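You operate a simulated robot arm through the tools that you are given. There is no shell and no other tool.

You are at the controls of a simulated robot arm. One attempt, no reset.

## Task
Switch cabinet A on, free the stop button, press on, then ref.
Fine: in that order, each button once; wait for the screen before on, and for the ref run's end; work no other control on the cabinet or readout box.
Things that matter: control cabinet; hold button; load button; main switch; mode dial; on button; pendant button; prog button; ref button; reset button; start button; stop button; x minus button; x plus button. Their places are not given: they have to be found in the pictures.

Only the result counts: the job must be done as asked and must still hold three seconds after the hand-in. Knocking over, shifting, dropping, spilling or breaking anything else fails it.

## Robot
A 7-joint arm with a two-finger parallel gripper, fixed in place. Base frame: the origin is at the foot of the arm, x ahead of it, y to its left, z up. Readings come in cm, degrees, newtons and seconds.
Its first joint turns from -166.0 to 166.0 degrees. Payload 3.43 kg.
The tool frame sits at the grasp point between the pads (the TCP): z along the fingers, y along the line on which they close. The tips reach 3 cm beyond it. Largest opening 9.4 cm; finger width 2.8, thickness 1; the body of the gripper, 5 by 9.6 cm, starts 5.5 cm behind the TCP.
Orientation is that of the tool frame in the base frame, as [roll, pitch, yaw] about the fixed x, y, z axes, in that order (R = Rz(yaw) Ry(pitch) Rx(roll)). With the fingers straight down and closing along the base's y, the tool's x points along the base's -x, its y along +y and its z along -z.

## Interface
- The arm moves only by the tool send_rows. Its argument "deltas" is a list of rows, each a list of 7 numbers: the turn, a rotation vector about the tool's x, y, z in units of 120 degrees (1.0 is 120 degrees), then the shift along the tool's x, y, z in units of 400 mm (1.0 is 400 mm), then the finger opening in cm, from 0 to 9.4. In form: [[wx, wy, wz, dx, dy, dz, hand], ...]. A call has 1 to 20 rows; each row is the pose to reach, as a shift and turn from the pose commanded when the call began, along the tool's axes at that moment. A call with a number of a shift or a turn outside -1 to 1 is refused whole. Each row takes 0.2 s and may step no farther than 5 cm and 8.6 degrees from the row before; otherwise, or with a gripper value out of range, the whole call is refused. Where a pose cannot be reached the arm comes as near as it can. A force on the tool above 90 N (or 10 N above the force at the start of the call, whichever is more), or a blocked arm, ends the call early, and 0.2 s more pass. The fingers move at their own pace (about 4.5 cm/s each) and stop on an object; they squeeze with about 43 N. The grip force told is the motor's: it shows also when the fingers shut on nothing. Time passes only in rows, and 0.2 s behind the last, so rows that repeat a pose let the fingers close. It gives the time, the measured TCP pose, the force on the tool (base axes), the opening and the grip force at its end, in the units of the frame above (readings bear some noise), with the torque about the TCP (base axes, N m) and any sound that the robot's microphone picked up, and new pictures: "pictures" is both (left out), scene, wrist or none.
- Cameras (640 x 400 px; columns grow to the right, rows downward): "scene" is fixed at [22.16, -65.13, 178.23]; the picture's right is [0.93, -0.36, 0.00], its down [-0.10, -0.27, -0.96] and it looks along [0.34, 0.89, -0.29] (base axes); focal length 347 px, centre (320, 200). "wrist" rides on the gripper at [7.6, 1.4, -10.3] in the tool frame; the picture's right is [-0.18, 0.98, 0.00], its down [-0.75, -0.14, -0.64] and it looks along [-0.63, -0.12, 0.77] (tool axes); focal length 243 px, centre (320, 200).
- probe_pixels(camera, pixels): for up to 12 pixels [column, row] of the newest picture of that camera ("zoom" is the newest enlarged one), the place [x, y, z] in the base frame of the surface seen there, good to about 0.2 cm. The clock stands still meanwhile.
- zoom(camera, box): a new picture of the part [left, top, right, bottom] of that camera's present view, enlarged. The clock stands still meanwhile.
- hand_in(): hands the job in; it is judged then, once.

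Open the gripper and draw the arm clear of the work before you hand the job in, unless the task says otherwise.

The tools are called as a command line: name --pt "numbers of a row" for each row, then --argument value for the rest, lists and objects as JSON in quotes. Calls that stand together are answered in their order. send_rows: Moves the arm, as the interface text tells. Its arguments: {"type":"object","properties":{"deltas":{"type":"array"},"pictures":{"type":"string","enum":["both","scene","wrist","none"]}},"required":["deltas"]} The other tools are called the same way: probe_pixels (camera, pixels) gives the place of the surface under pixels of a picture; zoom (camera, box) takes an enlarged picture of a part of a camera's view; hand_in () hands the job in.

At the start:

```text
time_s: 0.0
position: [47.5, 22.4, 148.78]
ee_rot: [-180.0, 0.0, -180.0]
contact_force: [0.2, 0.0, 0.0]
ft_torque: [0.01, -0.01, 0.03]
grip_width: 9.37
gripper_force: 0.0
```

scene: 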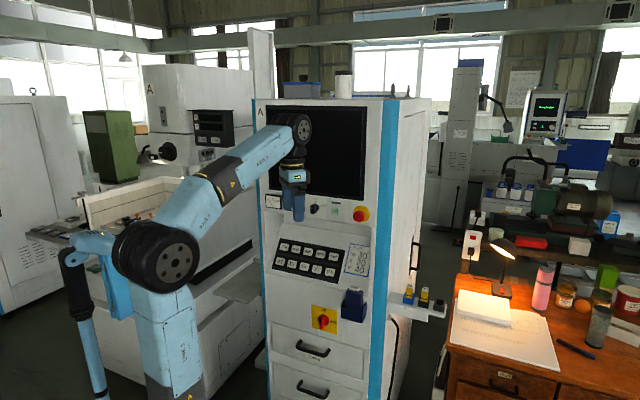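
wrist: 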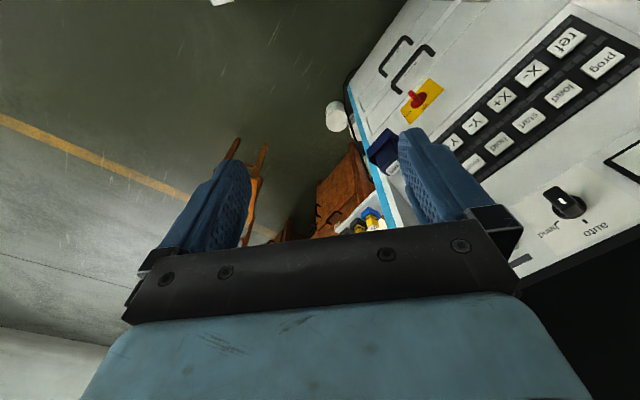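

The scene picture shows cabinet A with the screen, a button panel at about (308,260), a yellow/red main switch at (324,318), and a red mushroom stop at (361,214). I zoom into these to see labels.

zoom --camera "scene" --box '[250, 180, 410, 280]'

zoom --camera "scene" --box '[260, 270, 420, 370]'

zoom --camera "wrist" --box '[360, 0, 640, 175]'

zoom --camera "scene" --box '[265, 230, 345, 280]'

```text
4.00 times, centred on (330, 230) of scene
```

zoom: 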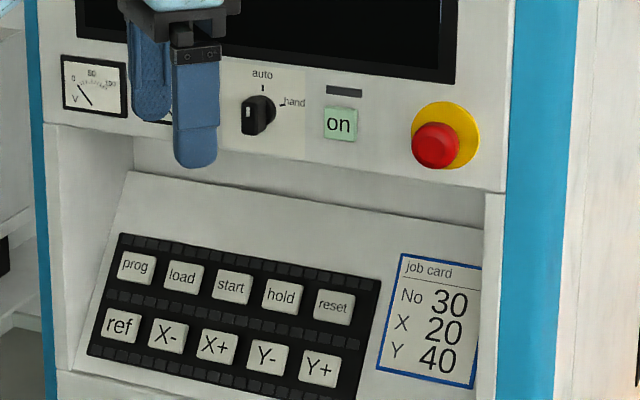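

```text
4.00 times, centred on (340, 320) of scene
```

zoom: 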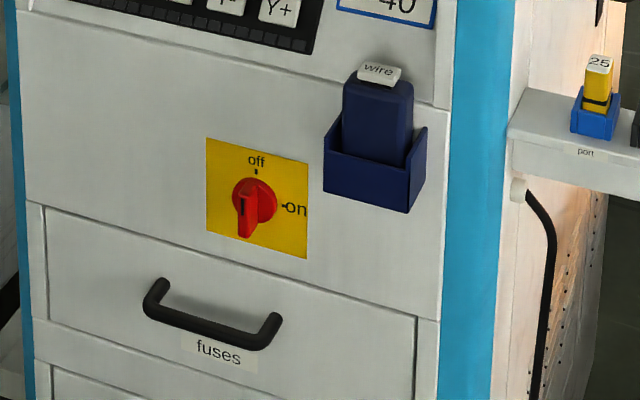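

```text
2.29 times, centred on (500, 88) of wrist
```

zoom: 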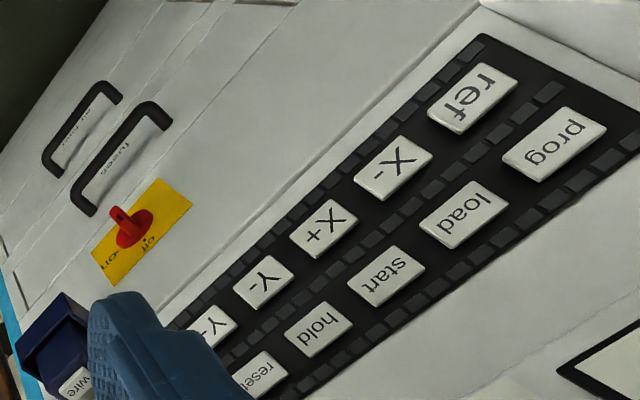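

```text
8.00 times, centred on (305, 255) of scene
```

zoom: 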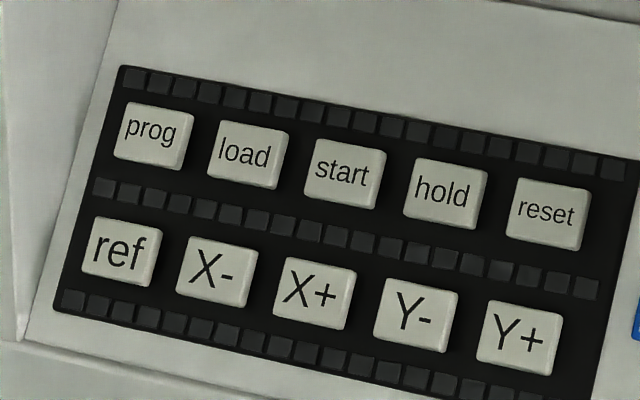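

I probe the surfaces of the main switch, the stop button, on and ref in the scene picture to get geometry.

probe_pixels --camera "scene" --pixels '[[313, 307], [335, 313], [312, 327], [335, 334], [321, 325], [324, 316], [359, 216], [366, 205], [335, 211], [325, 216], [290, 262], [281, 261]]'

zoom --camera "scene" --box '[306, 300, 346, 340]'

zoom --camera "wrist" --box '[390, 70, 454, 130]'

```text
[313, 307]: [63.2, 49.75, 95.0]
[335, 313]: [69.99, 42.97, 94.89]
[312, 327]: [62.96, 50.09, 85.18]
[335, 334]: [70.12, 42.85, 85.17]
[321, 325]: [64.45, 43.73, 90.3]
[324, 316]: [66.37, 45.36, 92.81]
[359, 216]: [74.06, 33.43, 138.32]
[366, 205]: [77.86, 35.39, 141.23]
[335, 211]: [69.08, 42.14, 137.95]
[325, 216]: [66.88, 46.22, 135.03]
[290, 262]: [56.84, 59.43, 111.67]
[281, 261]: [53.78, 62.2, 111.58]
```

```text
10.00 times, centred on (326, 320) of scene
```

zoom: 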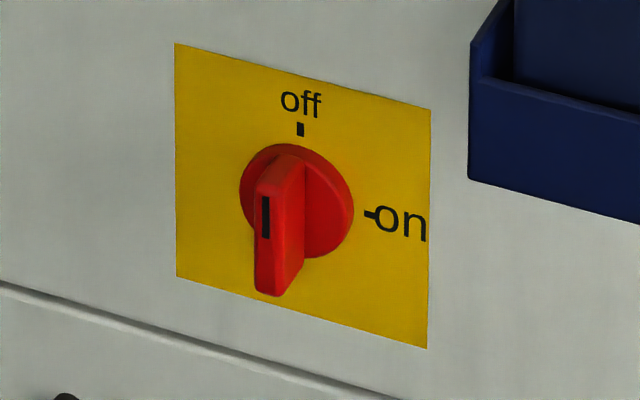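

```text
6.67 times, centred on (422, 100) of wrist
```

zoom: 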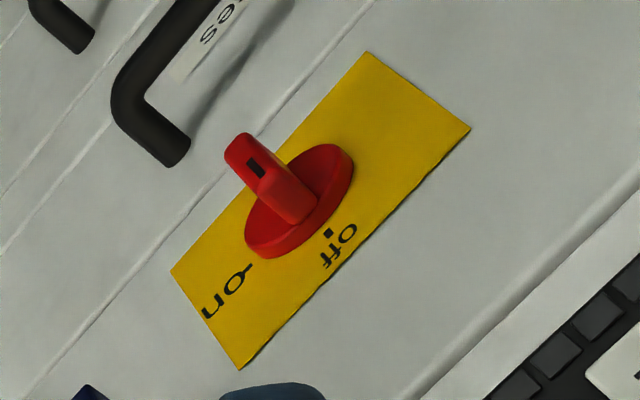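

The front plane is x+y≈113 (normal at 45°), with the switch bar upright at "off", "on" to the right. I zoom on the stop button, on button and the mode dial surroundings for detail.

zoom --camera "scene" --box '[340, 195, 380, 230]'

zoom --camera "scene" --box '[240, 80, 440, 230]'

zoom --camera "scene" --box '[500, 80, 600, 150]'

probe_pixels --camera "scene" --pixels '[[360, 208], [372, 217], [357, 210], [365, 217], [340, 220], [380, 222], [380, 195], [288, 225], [277, 240], [345, 260], [340, 275], [280, 285]]'

```text
11.43 times, centred on (360, 212) of scene
```

zoom: 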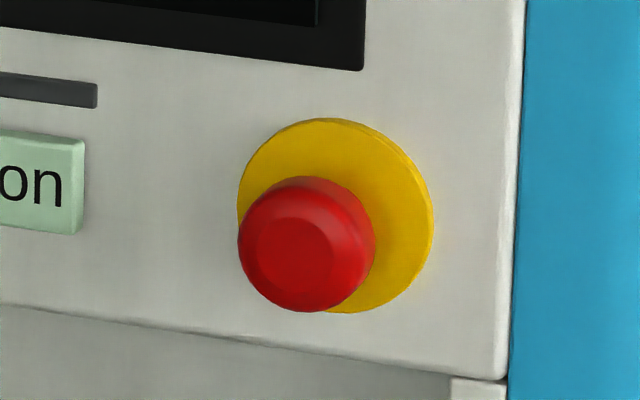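

```text
2.67 times, centred on (340, 155) of scene
```

zoom: 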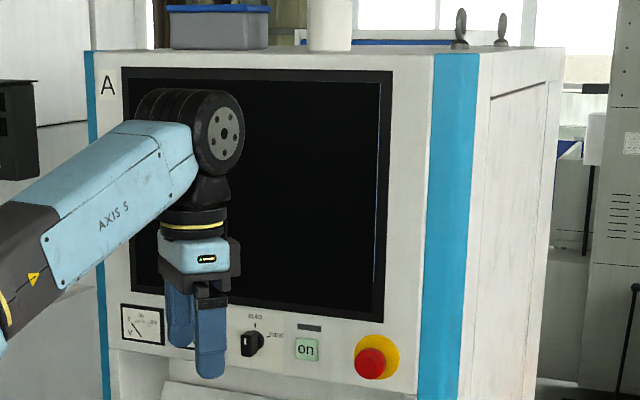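

```text
5.71 times, centred on (550, 115) of scene
```

zoom: 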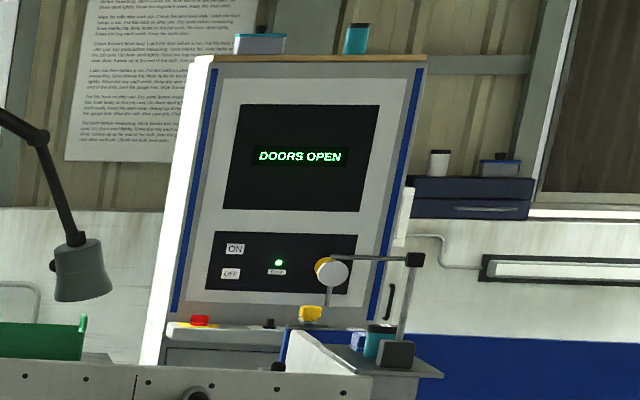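

```text
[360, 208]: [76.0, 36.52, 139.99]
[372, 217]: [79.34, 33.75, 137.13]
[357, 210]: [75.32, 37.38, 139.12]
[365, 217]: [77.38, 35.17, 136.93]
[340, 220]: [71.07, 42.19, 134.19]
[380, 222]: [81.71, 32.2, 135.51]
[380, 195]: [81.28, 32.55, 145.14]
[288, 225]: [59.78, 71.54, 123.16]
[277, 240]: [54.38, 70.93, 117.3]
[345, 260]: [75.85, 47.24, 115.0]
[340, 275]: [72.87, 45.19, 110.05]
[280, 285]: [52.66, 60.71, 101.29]
```

Correcting for the zoom's aspect ratio, I re-zoom on each feature separately and probe in zoom pixels, starting with the main switch.

zoom --camera "scene" --box '[306, 300, 346, 340]'

probe_pixels --camera "zoom" --pixels '[[180, 52], [425, 116], [422, 338], [182, 270], [265, 190], [270, 285], [285, 165], [296, 180], [330, 190], [330, 240], [260, 240], [302, 130]]'

zoom --camera "scene" --box '[340, 195, 380, 230]'

probe_pixels --camera "zoom" --pixels '[[305, 245], [270, 245], [335, 245], [305, 200], [305, 285], [336, 128], [336, 308], [425, 216], [10, 185], [60, 185], [40, 145], [40, 222]]'

zoom --camera "scene" --box '[265, 230, 345, 280]'

probe_pixels --camera "zoom" --pixels '[[118, 252], [90, 225], [150, 240], [90, 270], [145, 278], [150, 137], [215, 270], [620, 60], [60, 60], [20, 325], [630, 165], [130, 76]]'

```text
10.00 times, centred on (326, 320) of scene
```

zoom: 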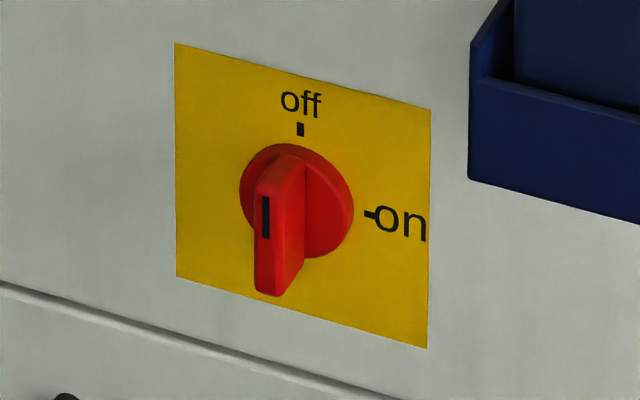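

```text
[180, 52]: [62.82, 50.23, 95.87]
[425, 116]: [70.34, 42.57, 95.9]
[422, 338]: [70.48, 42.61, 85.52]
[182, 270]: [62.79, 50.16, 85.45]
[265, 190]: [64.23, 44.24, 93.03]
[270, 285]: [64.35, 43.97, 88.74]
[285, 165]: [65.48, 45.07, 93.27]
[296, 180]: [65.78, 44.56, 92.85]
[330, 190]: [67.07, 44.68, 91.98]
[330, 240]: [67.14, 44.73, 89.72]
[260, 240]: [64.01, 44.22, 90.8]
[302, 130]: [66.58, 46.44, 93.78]
```

```text
11.43 times, centred on (360, 212) of scene
```

zoom: 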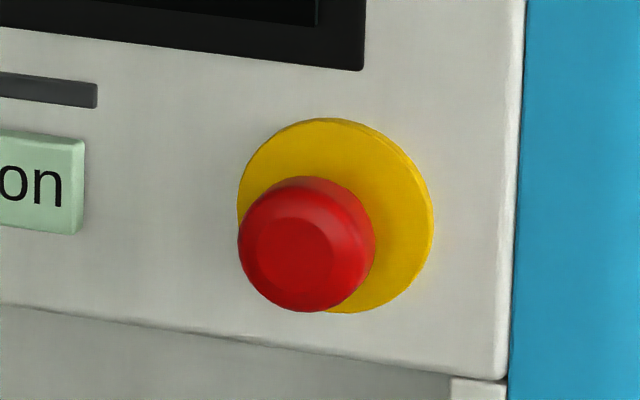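

```text
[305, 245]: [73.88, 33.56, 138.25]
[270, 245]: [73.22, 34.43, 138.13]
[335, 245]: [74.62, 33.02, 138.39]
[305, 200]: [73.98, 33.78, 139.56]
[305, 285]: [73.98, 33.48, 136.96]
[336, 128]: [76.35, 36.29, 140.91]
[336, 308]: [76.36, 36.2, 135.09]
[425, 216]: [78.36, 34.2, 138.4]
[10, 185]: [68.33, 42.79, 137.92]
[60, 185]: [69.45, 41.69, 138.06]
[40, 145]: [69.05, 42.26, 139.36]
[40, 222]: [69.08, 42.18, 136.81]
```

```text
8.00 times, centred on (305, 255) of scene
```

zoom: 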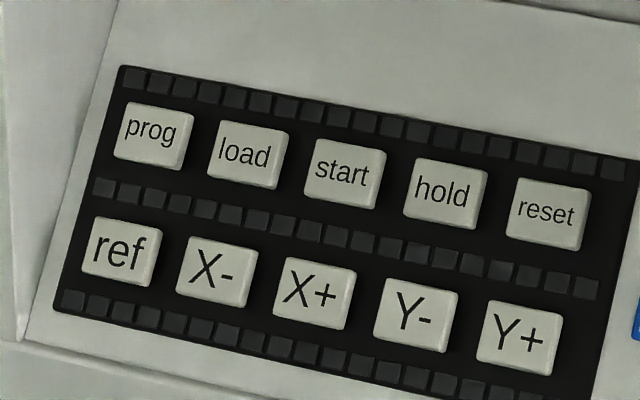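

```text
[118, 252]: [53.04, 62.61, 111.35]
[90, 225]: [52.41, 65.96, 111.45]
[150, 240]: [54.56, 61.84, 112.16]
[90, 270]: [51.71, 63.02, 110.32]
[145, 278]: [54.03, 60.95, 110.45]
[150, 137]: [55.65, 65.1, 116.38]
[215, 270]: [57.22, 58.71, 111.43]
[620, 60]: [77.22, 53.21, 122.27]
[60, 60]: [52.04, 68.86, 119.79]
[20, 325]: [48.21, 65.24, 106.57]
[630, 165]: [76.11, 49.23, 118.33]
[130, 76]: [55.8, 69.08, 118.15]
```

Geometry: panel plane x+y≈113, switch centre about (66.6,46.4,90.7) with its bar protruding 3.3 cm. I turn the tool to point horizontally into the panel while descending, staying well off the cabinet.

send_rows --pt "-0.0209 -0.0506 -0.0209 -0.008 0.0118 0.0514 6" --pt "-0.0419 -0.1011 -0.0419 -0.0161 0.0236 0.1029 6" --pt "-0.0628 -0.1517 -0.0628 -0.0241 0.0354 0.1543 6" --pt "-0.0837 -0.2022 -0.0837 -0.0321 0.0471 0.2057 6" --pt "-0.1047 -0.2528 -0.1047 -0.0402 0.0589 0.2571 6" --pt "-0.1256 -0.3033 -0.1256 -0.0482 0.0707 0.3086 6" --pt "-0.1466 -0.3539 -0.1466 -0.0563 0.0825 0.36 6" --pt "-0.1675 -0.4045 -0.1675 -0.0643 0.0943 0.4114 6" --pt "-0.1884 -0.455 -0.1884 -0.0723 0.1061 0.4629 6" --pt "-0.2094 -0.5056 -0.2094 -0.0804 0.1179 0.5143 6" --pt "-0.2303 -0.5561 -0.2303 -0.0884 0.1296 0.5657 6" --pt "-0.2512 -0.6067 -0.2512 -0.0964 0.1414 0.6171 6" --pt "-0.2722 -0.6572 -0.2722 -0.1045 0.1532 0.6686 6" --pt "-0.2931 -0.7078 -0.2931 -0.1125 0.165 0.72 6"

```text
time_s: 3.0
position: [53.82, 30.08, 121.66]
ee_rot: [106.5, 90.0, 151.6]
contact_force: [-0.4, -1.4, 0.6]
ft_torque: [-0.02, 0.03, -0.05]
grip_width: 6.0
gripper_force: 0.2
out of reach, approached as far as the arm can: row 13, 14
```

scene: 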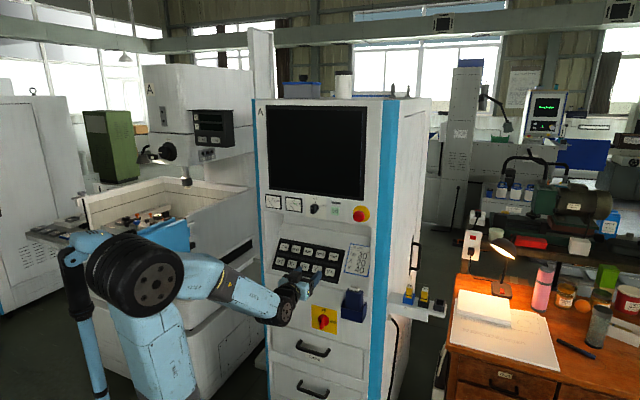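
wrist: 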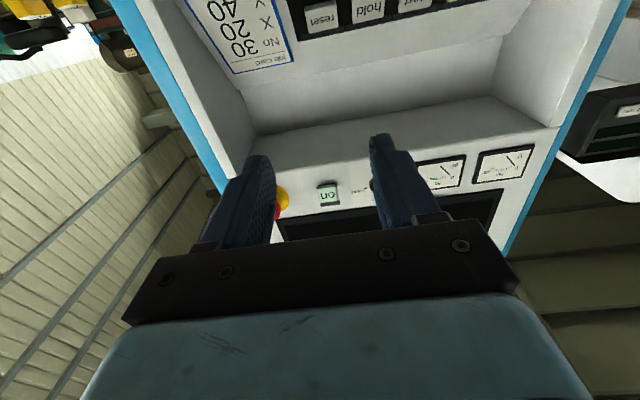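

The tool now points into the panel (z-axis ≈ (0.707,0.707,0)), though ~2.5 cm off due to reach. I go down to the main switch height, 12 cm off the panel.

send_rows --pt "0 0 0 0.0916 0.0063 0.0332 6" --pt "0 0 0 0.1831 0.0125 0.0665 6" --pt "0 0 0 0.2747 0.0188 0.0997 6" --pt "0 0 0 0.3663 0.025 0.1329 6" --pt "0 0 0 0.4578 0.0313 0.1661 6" --pt "0 0 0 0.5494 0.0375 0.1994 6" --pt "0 0 0 0.6409 0.0438 0.2326 6" --pt "0 0 0 0.7325 0.05 0.2658 6" --pt "0 0 0 0.7325 0.05 0.2658 6"

```text
time_s: 5.0
position: [59.97, 39.32, 92.35]
ee_rot: [-154.0, 90.0, -108.9]
contact_force: [-0.2, 0.6, 0.4]
ft_torque: [-0.03, -0.01, -0.01]
grip_width: 6.01
gripper_force: 0.2
out of reach, approached as far as the arm can: row 1, 2, 3, 4, 5
```

scene: 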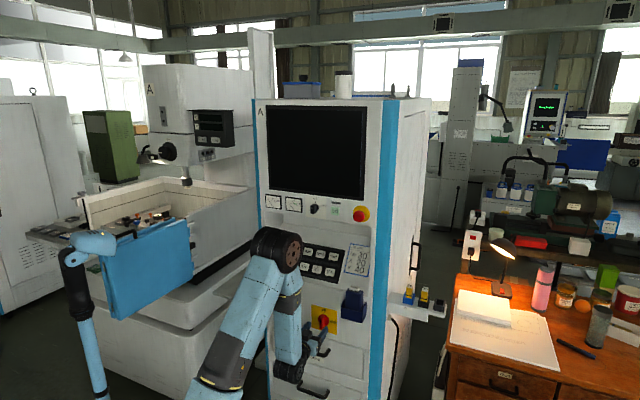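
wrist: 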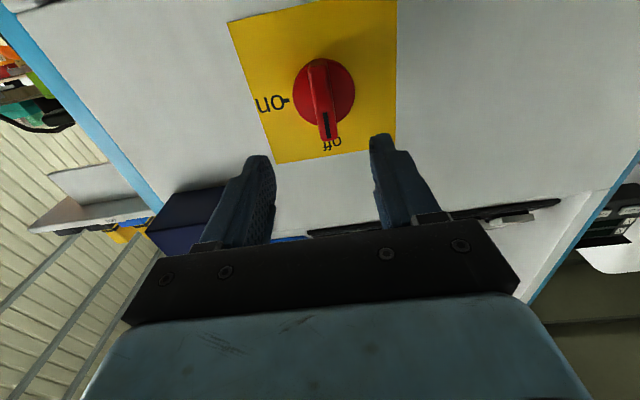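

The wrist view shows the switch at (323,95) upside down between the fingers. I probe it and also check the elbow's clearance from the cabinet in the scene view at (285,250).

probe_pixels --camera "wrist" --pixels '[[325, 125], [329, 138], [318, 65], [310, 70], [340, 80], [324, 95], [229, 22], [395, 5], [276, 162], [395, 142]]'

probe_pixels --camera "scene" --pixels '[[285, 250], [265, 235], [296, 265], [275, 240], [298, 250]]'

zoom --camera "wrist" --box '[220, 0, 410, 170]'

zoom --camera "scene" --box '[180, 200, 380, 400]'

```text
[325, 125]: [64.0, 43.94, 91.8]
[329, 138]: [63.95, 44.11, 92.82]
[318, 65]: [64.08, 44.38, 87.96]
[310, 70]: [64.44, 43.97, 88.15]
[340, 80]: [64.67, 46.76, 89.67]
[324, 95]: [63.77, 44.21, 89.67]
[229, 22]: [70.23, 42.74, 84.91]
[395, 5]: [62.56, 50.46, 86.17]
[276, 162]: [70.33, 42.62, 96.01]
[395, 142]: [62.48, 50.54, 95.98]
```

```text
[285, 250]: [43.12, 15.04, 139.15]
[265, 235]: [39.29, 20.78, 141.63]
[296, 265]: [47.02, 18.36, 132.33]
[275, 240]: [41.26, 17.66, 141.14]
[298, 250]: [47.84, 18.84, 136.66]
```

```text
2.35 times, centred on (315, 85) of wrist
```

zoom: 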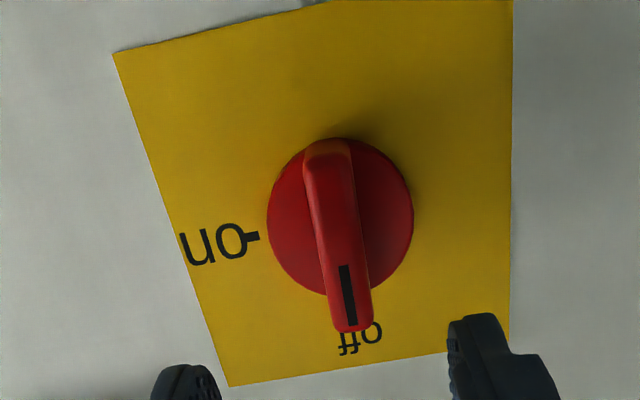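

```text
2.00 times, centred on (280, 300) of scene
```

zoom: 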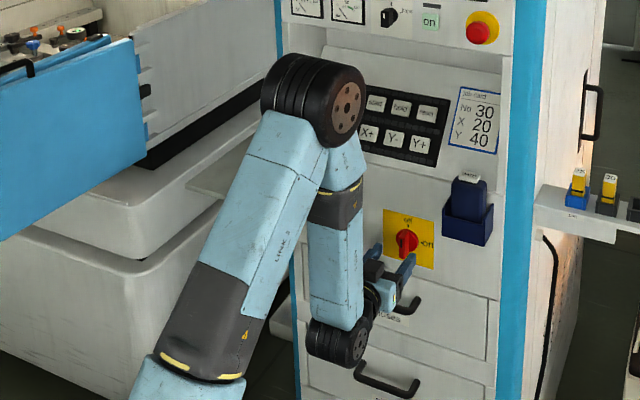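

Elbow is well clear (sum x+y≈60). TCP is at s=14.6, 9.7 cm off the panel; I align to the bar centre (s≈14.15, z≈90.6) and advance 5 cm with open fingers.

send_rows --pt "0 0 0 0.0438 0.0113 0 5" --pt "0 0 0 0.0438 0.0113 0.03 5" --pt "0 0 0 0.0438 0.0113 0.06 5" --pt "0 0 0 0.0438 0.0113 0.09 5" --pt "0 0 0 0.0438 0.0113 0.11 5" --pt "0 0 0 0.0438 0.0113 0.125 5" --pt "0 0 0 0.0438 0.0113 0.125 5"

```text
time_s: 6.6
position: [63.11, 42.96, 90.66]
ee_rot: [-28.2, 90.0, 16.6]
contact_force: [0.2, 0.3, 0.0]
ft_torque: [-0.02, -0.01, -0.02]
grip_width: 5.02
gripper_force: 0.1
```

scene: 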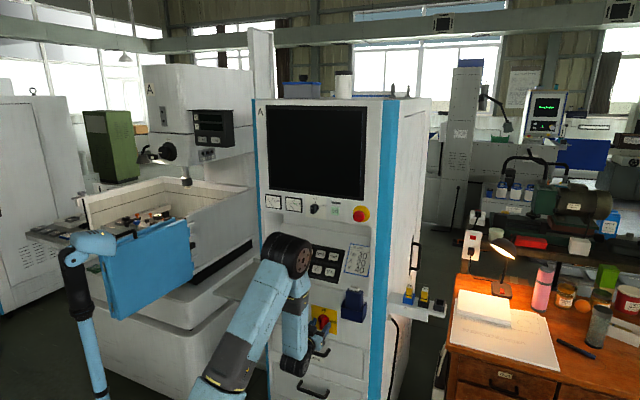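
wrist: 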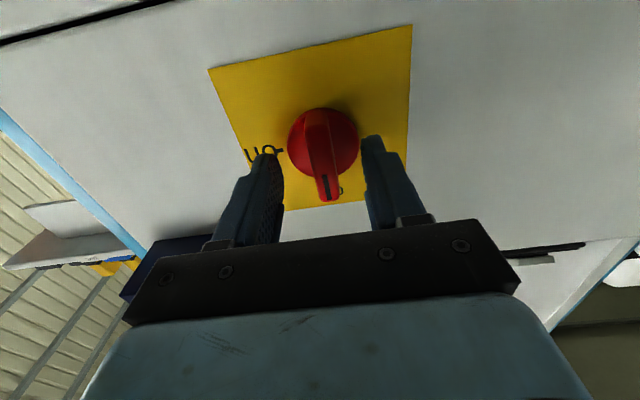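

The bar lies between the fingertips (268 and 375 px columns). I close the fingers on it.

send_rows --pt "0 0 0 0 0 0.005 3" --pt "0 0 0 0 0 0.005 0" --pt "0 0 0 0 0 0.005 0" --pt "0 0 0 0 0 0.005 0" --pt "0 0 0 0 0 0.005 0"

zoom --camera "wrist" --box '[220, 60, 420, 250]'

```text
time_s: 7.8
position: [63.13, 43.34, 90.55]
ee_rot: [-22.7, 90.0, 22.5]
contact_force: [-16.2, 16.1, -2.9]
ft_torque: [0.17, -0.17, 0.24]
grip_width: 1.34
gripper_force: 45.3
```

scene: 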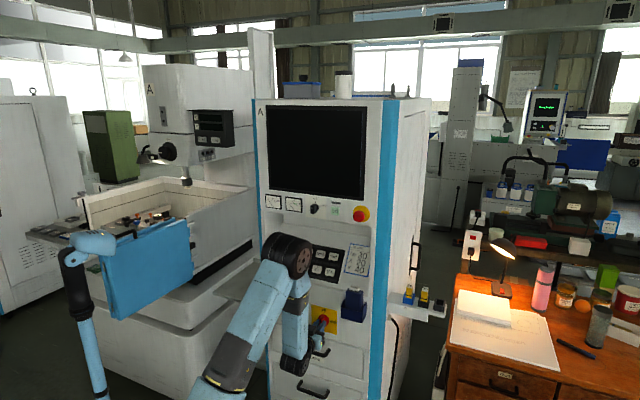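
wrist: 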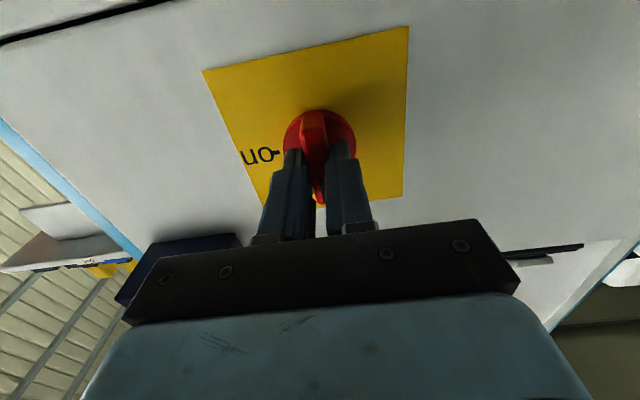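

```text
2.11 times, centred on (320, 155) of wrist
```

zoom: 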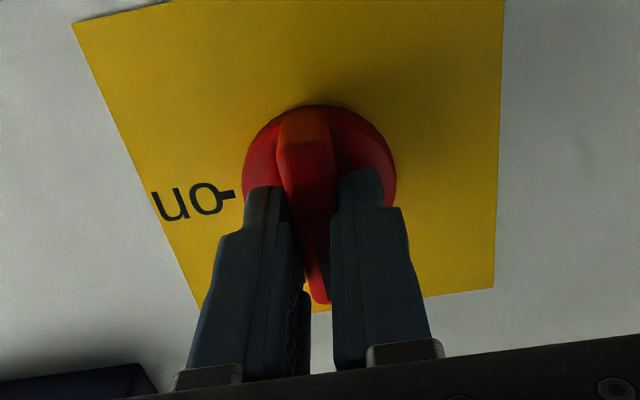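

Gripped at 1.34 cm with ~23 N side load, so the bar sits at s≈14.0. I shift 0.25 cm along tool y to relax, then turn +90° about tool z (clockwise seen from the front).

send_rows --pt "0 0 0 0 0.0063 0 0" --pt "0 0 0.0625 0 0.0063 0 0" --pt "0 0 0.125 0 0.0063 0 0" --pt "0 0 0.1875 0 0.0063 0 0" --pt "0 0 0.25 0 0.0063 0 0" --pt "0 0 0.3125 0 0.0063 0 0" --pt "0 0 0.375 0 0.0063 0 0"

```text
time_s: 9.4
position: [63.15, 43.14, 90.58]
ee_rot: [90.1, 44.9, 135.0]
contact_force: [8.4, 2.6, -14.2]
ft_torque: [-0.49, 0.49, 0.72]
grip_width: 1.34
gripper_force: 45.0
```

scene: 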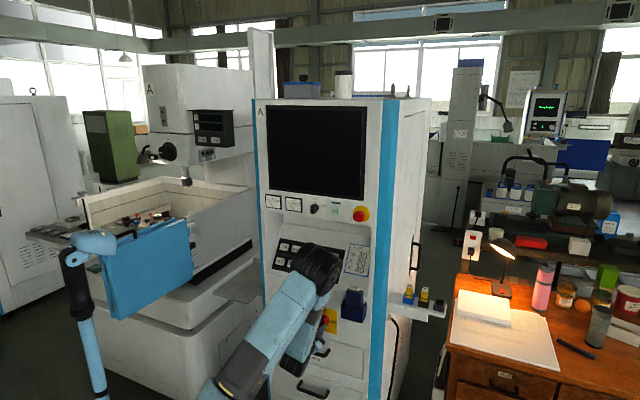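
wrist: 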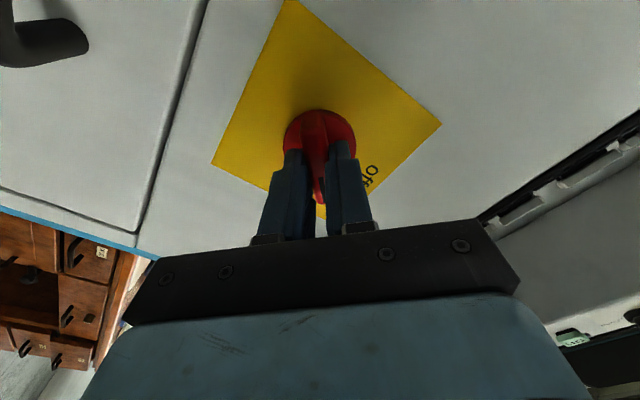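

Halfway (45°) and the bar follows. I continue the remaining 45°, easing down 0.15 cm to relieve the 14 N vertical load.

send_rows --pt "0 0 0.0625 0.0027 -0.0027 0 0" --pt "0 0 0.125 0.0027 -0.0027 0 0" --pt "0 0 0.1875 0.0027 -0.0027 0 0" --pt "0 0 0.25 0.0027 -0.0027 0 0" --pt "0 0 0.3125 0.0027 -0.0027 0 0" --pt "0 0 0.375 0.0027 -0.0027 0 0" --pt "0 0 0.39 0.0027 -0.0027 0 0"

zoom --camera "scene" --box '[250, 90, 410, 230]'

```text
time_s: 11.0
position: [63.23, 43.21, 90.56]
ee_rot: [90.1, -1.9, 134.9]
contact_force: [14.2, -6.9, 10.6]
ft_torque: [-0.84, -1.13, -0.62]
grip_width: 1.39
gripper_force: 45.7
```

scene: 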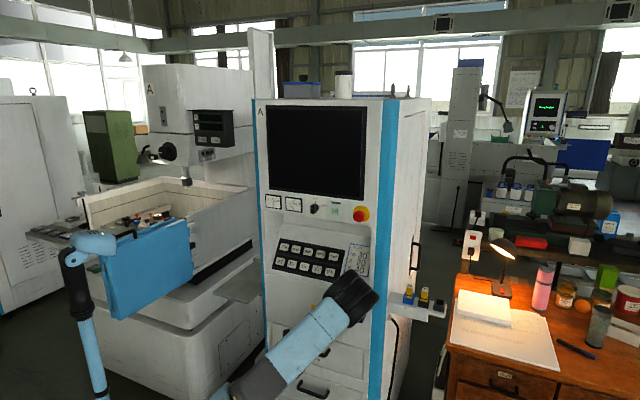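
wrist: 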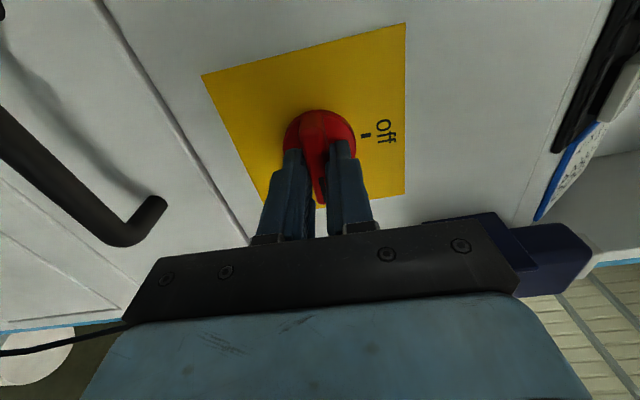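

```text
2.86 times, centred on (330, 160) of scene
```

zoom: 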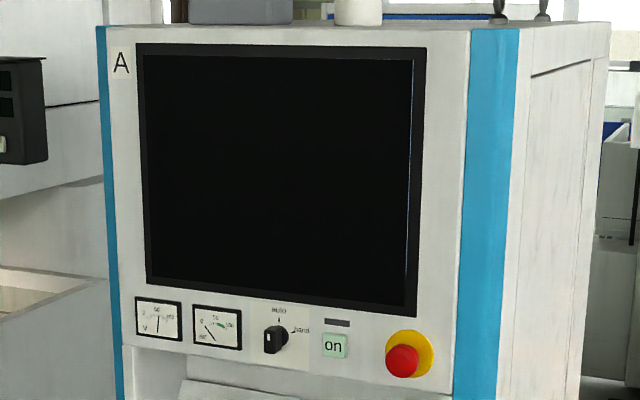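

The voltmeter needle at (158,322 zoom) has moved: power is on. I open the fingers and back straight off.

send_rows --pt "0 0 0 0 0 0 4" --pt "0 0 0 0 0 0 4" --pt "0 0 0 0 0 0 4" --pt "0 0 0 0 0 -0.05 4" --pt "0 0 0 0 0 -0.1 4" --pt "0 0 0 0 0 -0.16 4" --pt "0 0 0 0 0 -0.22 4"

zoom --camera "scene" --box '[250, 90, 410, 230]'

zoom --camera "wrist" --box '[200, 0, 450, 170]'

```text
time_s: 12.6
position: [56.76, 37.04, 90.63]
ee_rot: [90.0, -1.8, 135.0]
contact_force: [0.8, 0.2, -0.2]
ft_torque: [0.01, -0.04, 0.03]
grip_width: 3.99
gripper_force: 0.1
```

scene: 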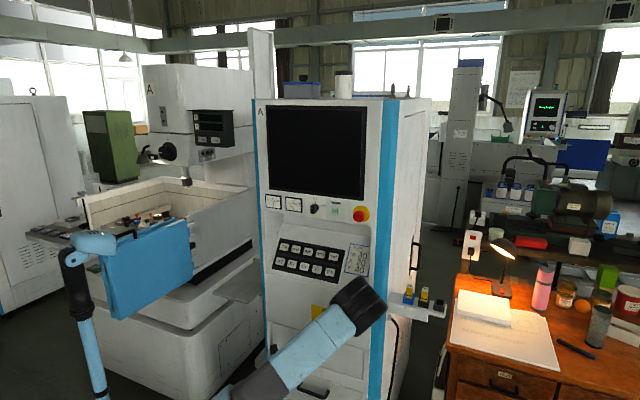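
wrist: 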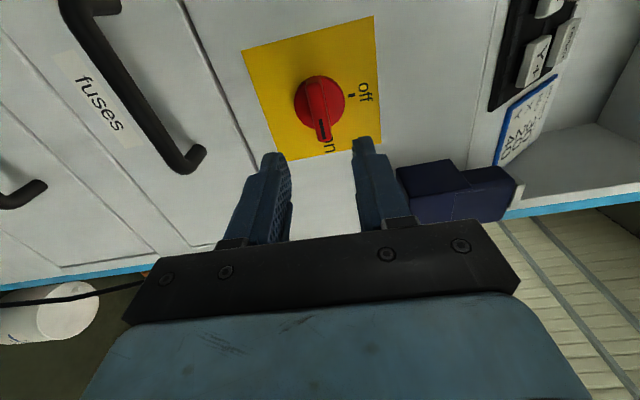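

```text
2.86 times, centred on (330, 160) of scene
```

zoom: 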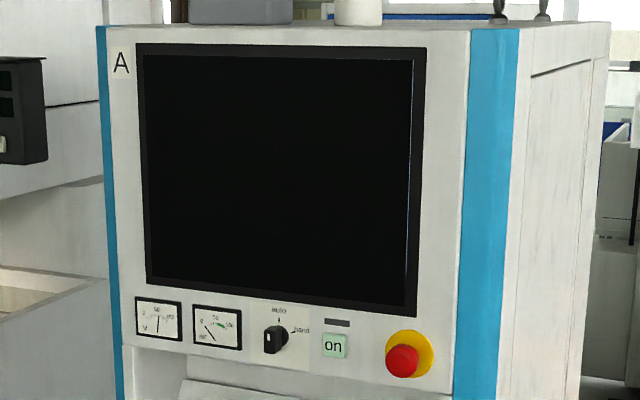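

```text
2.35 times, centred on (325, 85) of wrist
```

zoom: 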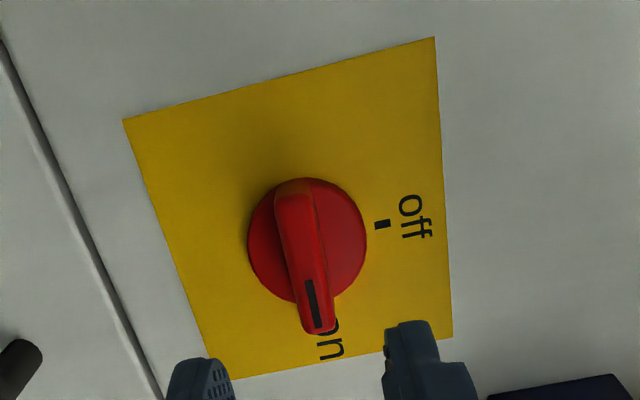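

The bar now points at "on". I retreat upward, untwisting by −92° so the fingers close horizontally again, heading to the stop button.

send_rows --pt "0 0 -0.0638 -0.0134 0.0504 -0.001 6.5" --pt "0 0 -0.1275 -0.0268 0.1008 -0.002 6.5" --pt "0 0 -0.1913 -0.0403 0.1513 -0.003 6.5" --pt "0 0 -0.255 -0.0537 0.2017 -0.004 6.5" --pt "0 0 -0.3188 -0.0671 0.2521 -0.005 6.5" --pt "0 0 -0.3825 -0.0805 0.3025 -0.006 6.5" --pt "0 0 -0.4463 -0.0939 0.3529 -0.007 6.5" --pt "0 0 -0.51 -0.1073 0.4033 -0.008 6.5" --pt "0 0 -0.5738 -0.1208 0.4538 -0.009 6.5" --pt "0 0 -0.6375 -0.1342 0.5042 -0.01 6.5" --pt "0 0 -0.7013 -0.1476 0.5546 -0.011 6.5" --pt "0 0 -0.765 -0.161 0.605 -0.0125 6.5"

zoom --camera "scene" --box '[250, 90, 410, 230]'

```text
time_s: 15.2
position: [61.76, 31.76, 114.6]
ee_rot: [-94.7, 89.8, -49.6]
contact_force: [-0.9, -0.4, -0.1]
ft_torque: [-0.02, -0.01, -0.01]
grip_width: 6.54
gripper_force: 0.0
out of reach, approached as far as the arm can: row 2, 3, 4, 5, 6
```

scene: 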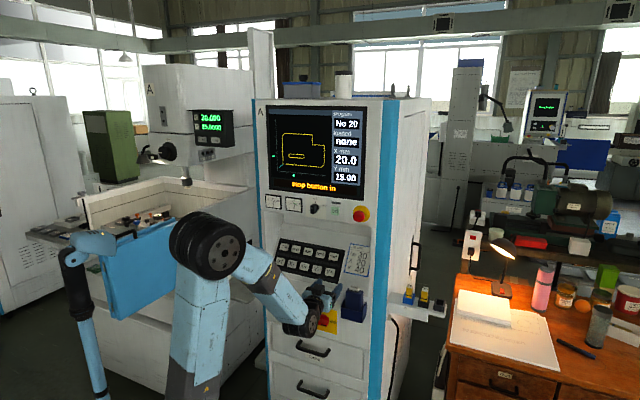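
wrist: 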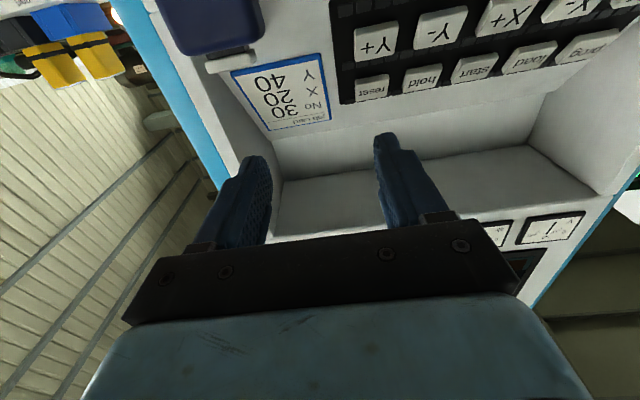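

```text
2.86 times, centred on (330, 160) of scene
```

zoom: 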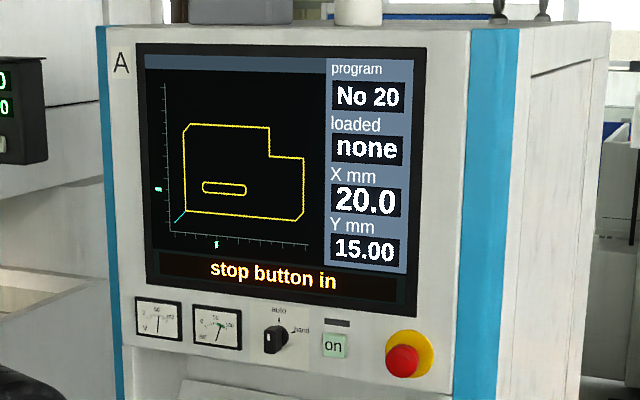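

Screen is up: "stop button in". I move up to in front of the stop button (s≈28.4, z≈138.05), 11 cm off the panel.

send_rows --pt "0 0 0 -0.0837 -0.0257 0.01 6.5" --pt "0 0 0 -0.1674 -0.0514 0.02 6.5" --pt "0 0 0 -0.2511 -0.0771 0.03 6.5" --pt "0 0 0 -0.3349 -0.1029 0.04 6.5" --pt "0 0 0 -0.4186 -0.1286 0.05 6.5" --pt "0 0 0 -0.5023 -0.1543 0.06 6.5" --pt "0 0 0 -0.586 -0.18 0.07 6.5" --pt "0 0 0 -0.586 -0.18 0.07 6.5"

zoom --camera "wrist" --box '[200, 0, 450, 170]'

```text
time_s: 17.0
position: [68.73, 28.56, 137.97]
ee_rot: [116.9, 90.0, 161.9]
contact_force: [-0.7, -0.2, 0.2]
ft_torque: [-0.01, -0.01, -0.02]
grip_width: 6.51
gripper_force: 0.1
```

scene: 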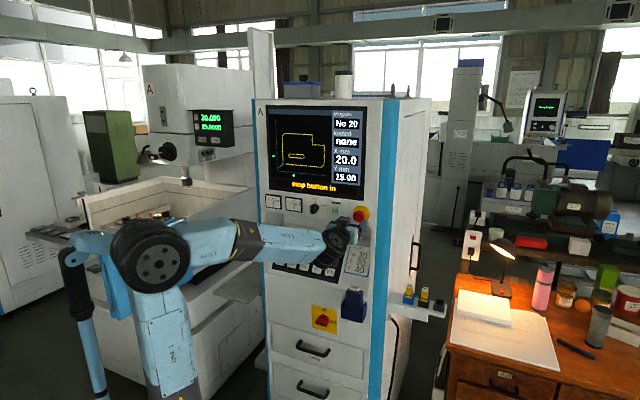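
wrist: 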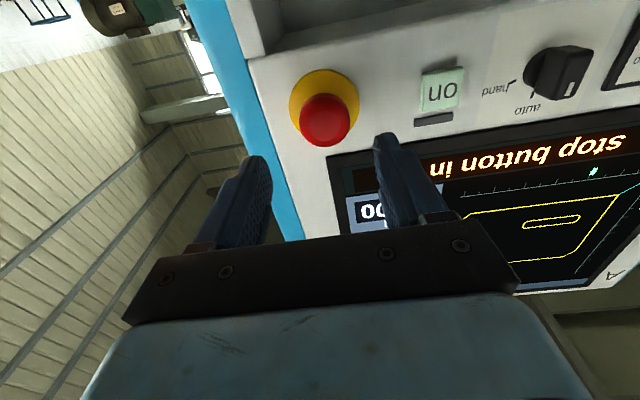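

```text
2.35 times, centred on (325, 85) of wrist
```

zoom: 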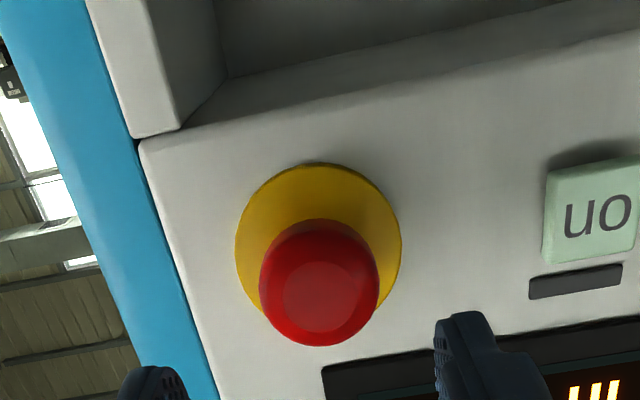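

The stop button is at (325,120) in the wrist view. I probe its face and the yellow collar to refine the axis, and also the on button.

probe_pixels --camera "wrist" --pixels '[[324, 122], [313, 122], [337, 122], [325, 112], [325, 132], [291, 105], [357, 95], [325, 71], [304, 130], [442, 90], [424, 80], [462, 100]]'

```text
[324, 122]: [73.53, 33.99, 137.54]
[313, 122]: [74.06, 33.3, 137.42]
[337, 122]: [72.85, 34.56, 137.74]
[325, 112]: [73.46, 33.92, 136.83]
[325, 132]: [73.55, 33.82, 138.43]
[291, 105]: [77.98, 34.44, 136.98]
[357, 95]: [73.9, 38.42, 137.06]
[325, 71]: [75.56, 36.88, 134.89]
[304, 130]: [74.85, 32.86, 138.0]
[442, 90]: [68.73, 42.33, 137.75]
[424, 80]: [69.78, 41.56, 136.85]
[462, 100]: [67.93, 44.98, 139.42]
```

Wrist probes put the stop axis at s≈28.0, z≈138, face 3.9 cm off the panel. I shift 0.4 cm and advance 6.5 cm with the fingers open around the cap.

send_rows --pt "0 0 0 0 0.01 0.03 6.5" --pt "0 0 0 0 0.01 0.06 6.5" --pt "0 0 0 0 0.01 0.09 6.5" --pt "0 0 0 0 0.01 0.12 6.5" --pt "0 0 0 0 0.01 0.145 6.5" --pt "0 0 0 0 0.01 0.1625 6.5" --pt "0 0 0 0 0.01 0.1625 6.5"

zoom --camera "wrist" --box '[220, 80, 420, 250]'

```text
time_s: 18.6
position: [72.92, 33.33, 137.86]
ee_rot: [-167.7, 90.0, -122.7]
contact_force: [0.3, -0.1, 0.2]
ft_torque: [-0.01, -0.04, 0.02]
grip_width: 6.51
gripper_force: 0.0
```

scene: 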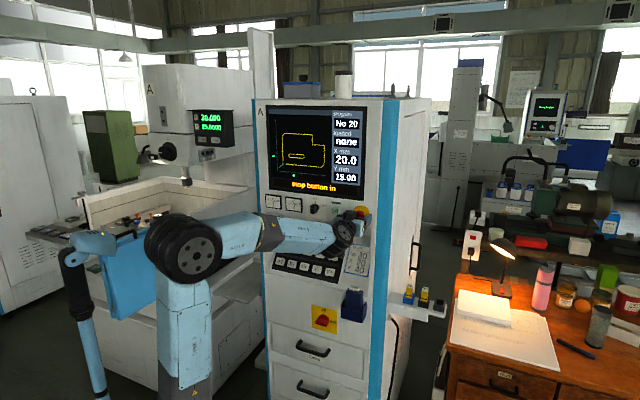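
wrist: 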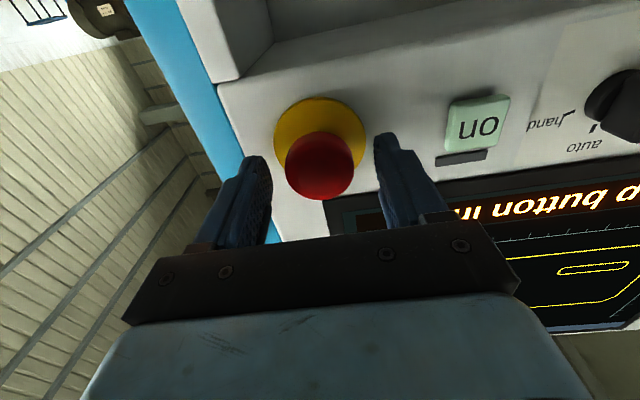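

```text
2.35 times, centred on (320, 165) of wrist
```

zoom: 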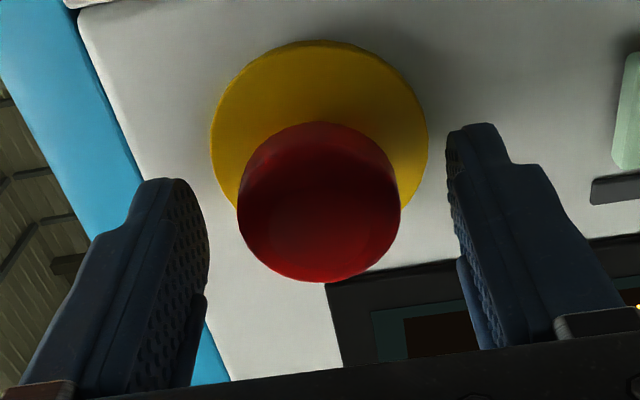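

Fingertips straddle the cap (face centre at about (319,178), as predicted for a centred grasp). I close on the cap.

send_rows --pt "0 0 0 0 0 0 4.5" --pt "0 0 0 0 0 0 3.5" --pt "0 0 0 0 0 0 3" --pt "0 0 0 0 0 0 3" --pictures "wrist"

```text
time_s: 19.6
position: [73.03, 33.32, 137.88]
ee_rot: [93.4, 89.9, 138.5]
contact_force: [0.7, -0.5, -0.2]
ft_torque: [-0.02, -0.01, -0.03]
grip_width: 3.87
gripper_force: 45.1
```

wrist: 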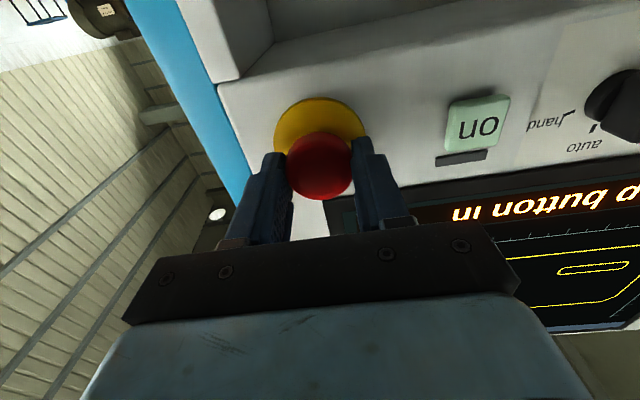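

Gripped at 3.87 cm with no side load. I twist clockwise 45° about tool z and watch the torque and screen.

send_rows --pt "0 0 0.0625 0 0 0 3" --pt "0 0 0.125 0 0 0 3" --pt "0 0 0.1875 0 0 0 3" --pt "0 0 0.25 0 0 0 3" --pt "0 0 0.3125 0 0 0 3" --pt "0 0 0.375 0 0 0 3"

zoom --camera "scene" --box '[250, 90, 410, 230]'

```text
time_s: 21.0
position: [73.1, 33.28, 137.82]
ee_rot: [90.1, 44.8, 135.0]
contact_force: [3.8, -3.9, -2.1]
ft_torque: [-0.53, -0.42, -0.15]
grip_width: 3.85
gripper_force: 45.1
```

scene: 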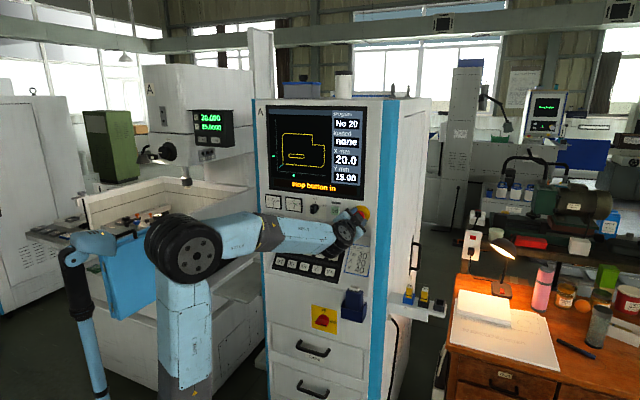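
wrist: 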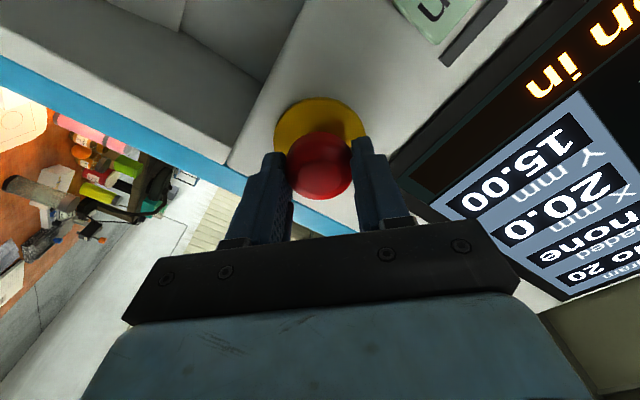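

```text
2.86 times, centred on (330, 160) of scene
```

zoom: 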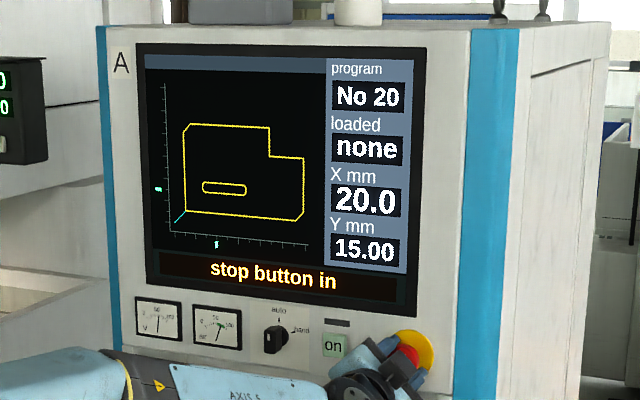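

Screen still says "stop button in", with ~0.67 Nm resisting. I twist 30° further while still holding.

send_rows --pt "0 0 0.0625 0 0 0 3" --pt "0 0 0.125 0 0 0 3" --pt "0 0 0.1875 0 0 0 3" --pt "0 0 0.25 0 0 0 3"

zoom --camera "scene" --box '[250, 90, 410, 230]'

```text
time_s: 22.0
position: [73.07, 33.41, 137.77]
ee_rot: [90.1, 14.9, 134.9]
contact_force: [2.4, -7.2, -10.2]
ft_torque: [-0.53, -0.27, -0.14]
grip_width: 3.91
gripper_force: 45.0
```

scene: 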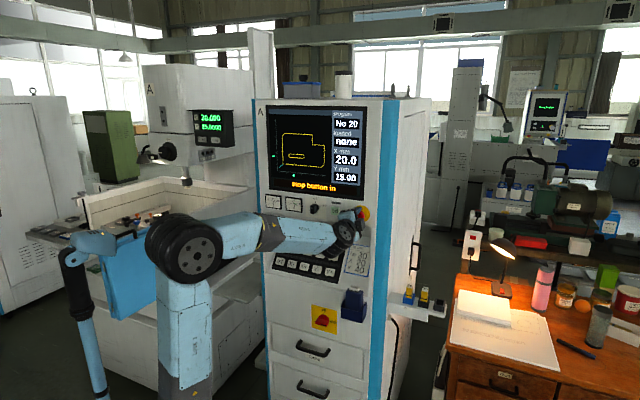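
wrist: 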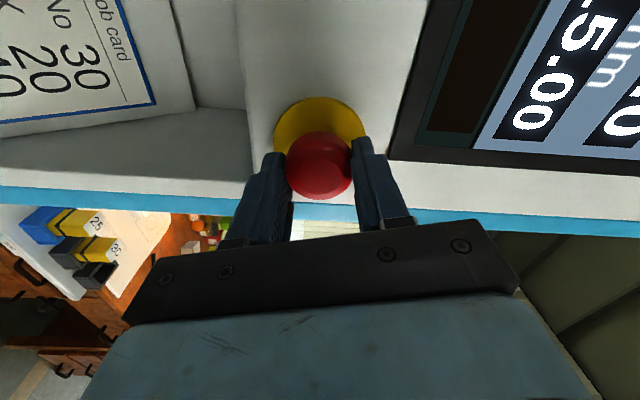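

```text
2.86 times, centred on (330, 160) of scene
```

zoom: 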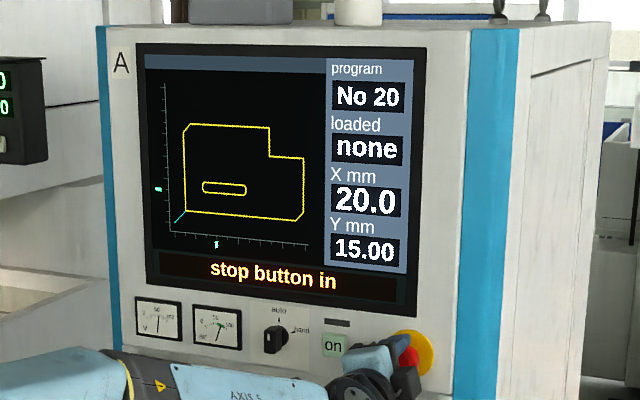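

Torque saturates near 0.6 Nm, i.e. the cap seems at its twist end or slipping. I now pull gently outward in small steps while keeping the twist.

send_rows --pt "0 0 0 0 0 -0.005 3" --pt "0 0 0 0 0 -0.01 3" --pt "0 0 0 0 0 -0.0175 3" --pt "0 0 0 0 0 -0.025 3"

zoom --camera "scene" --box '[250, 90, 410, 230]'

```text
time_s: 23.0
position: [72.59, 32.77, 137.82]
ee_rot: [90.1, 15.0, 135.0]
contact_force: [19.2, 5.3, -6.3]
ft_torque: [0.09, 0.18, -0.58]
grip_width: 3.86
gripper_force: 45.2
```

scene: 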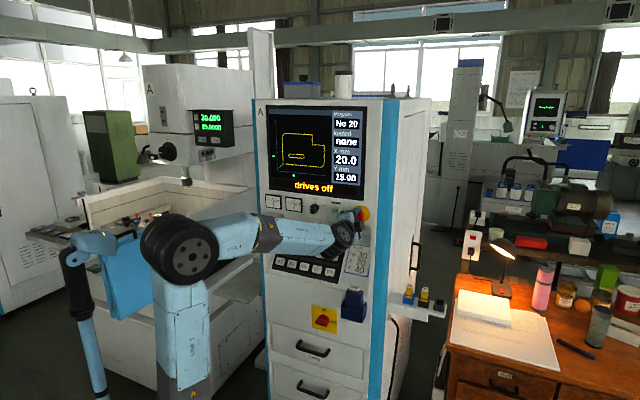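
wrist: 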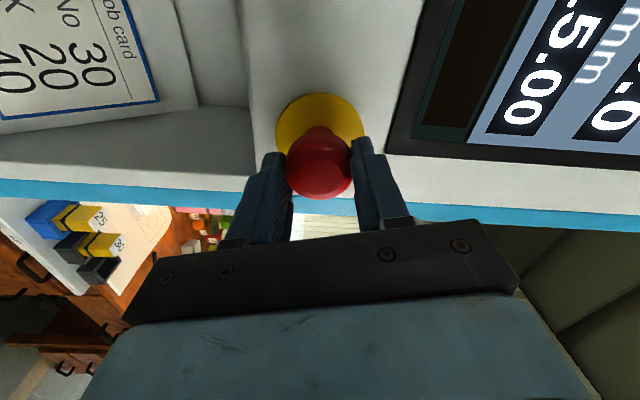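

```text
2.86 times, centred on (330, 160) of scene
```

zoom: 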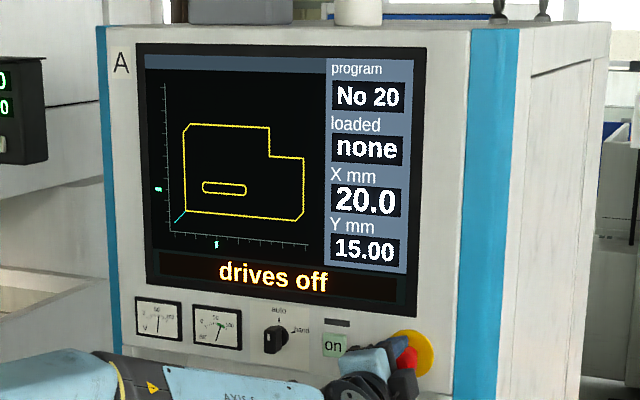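

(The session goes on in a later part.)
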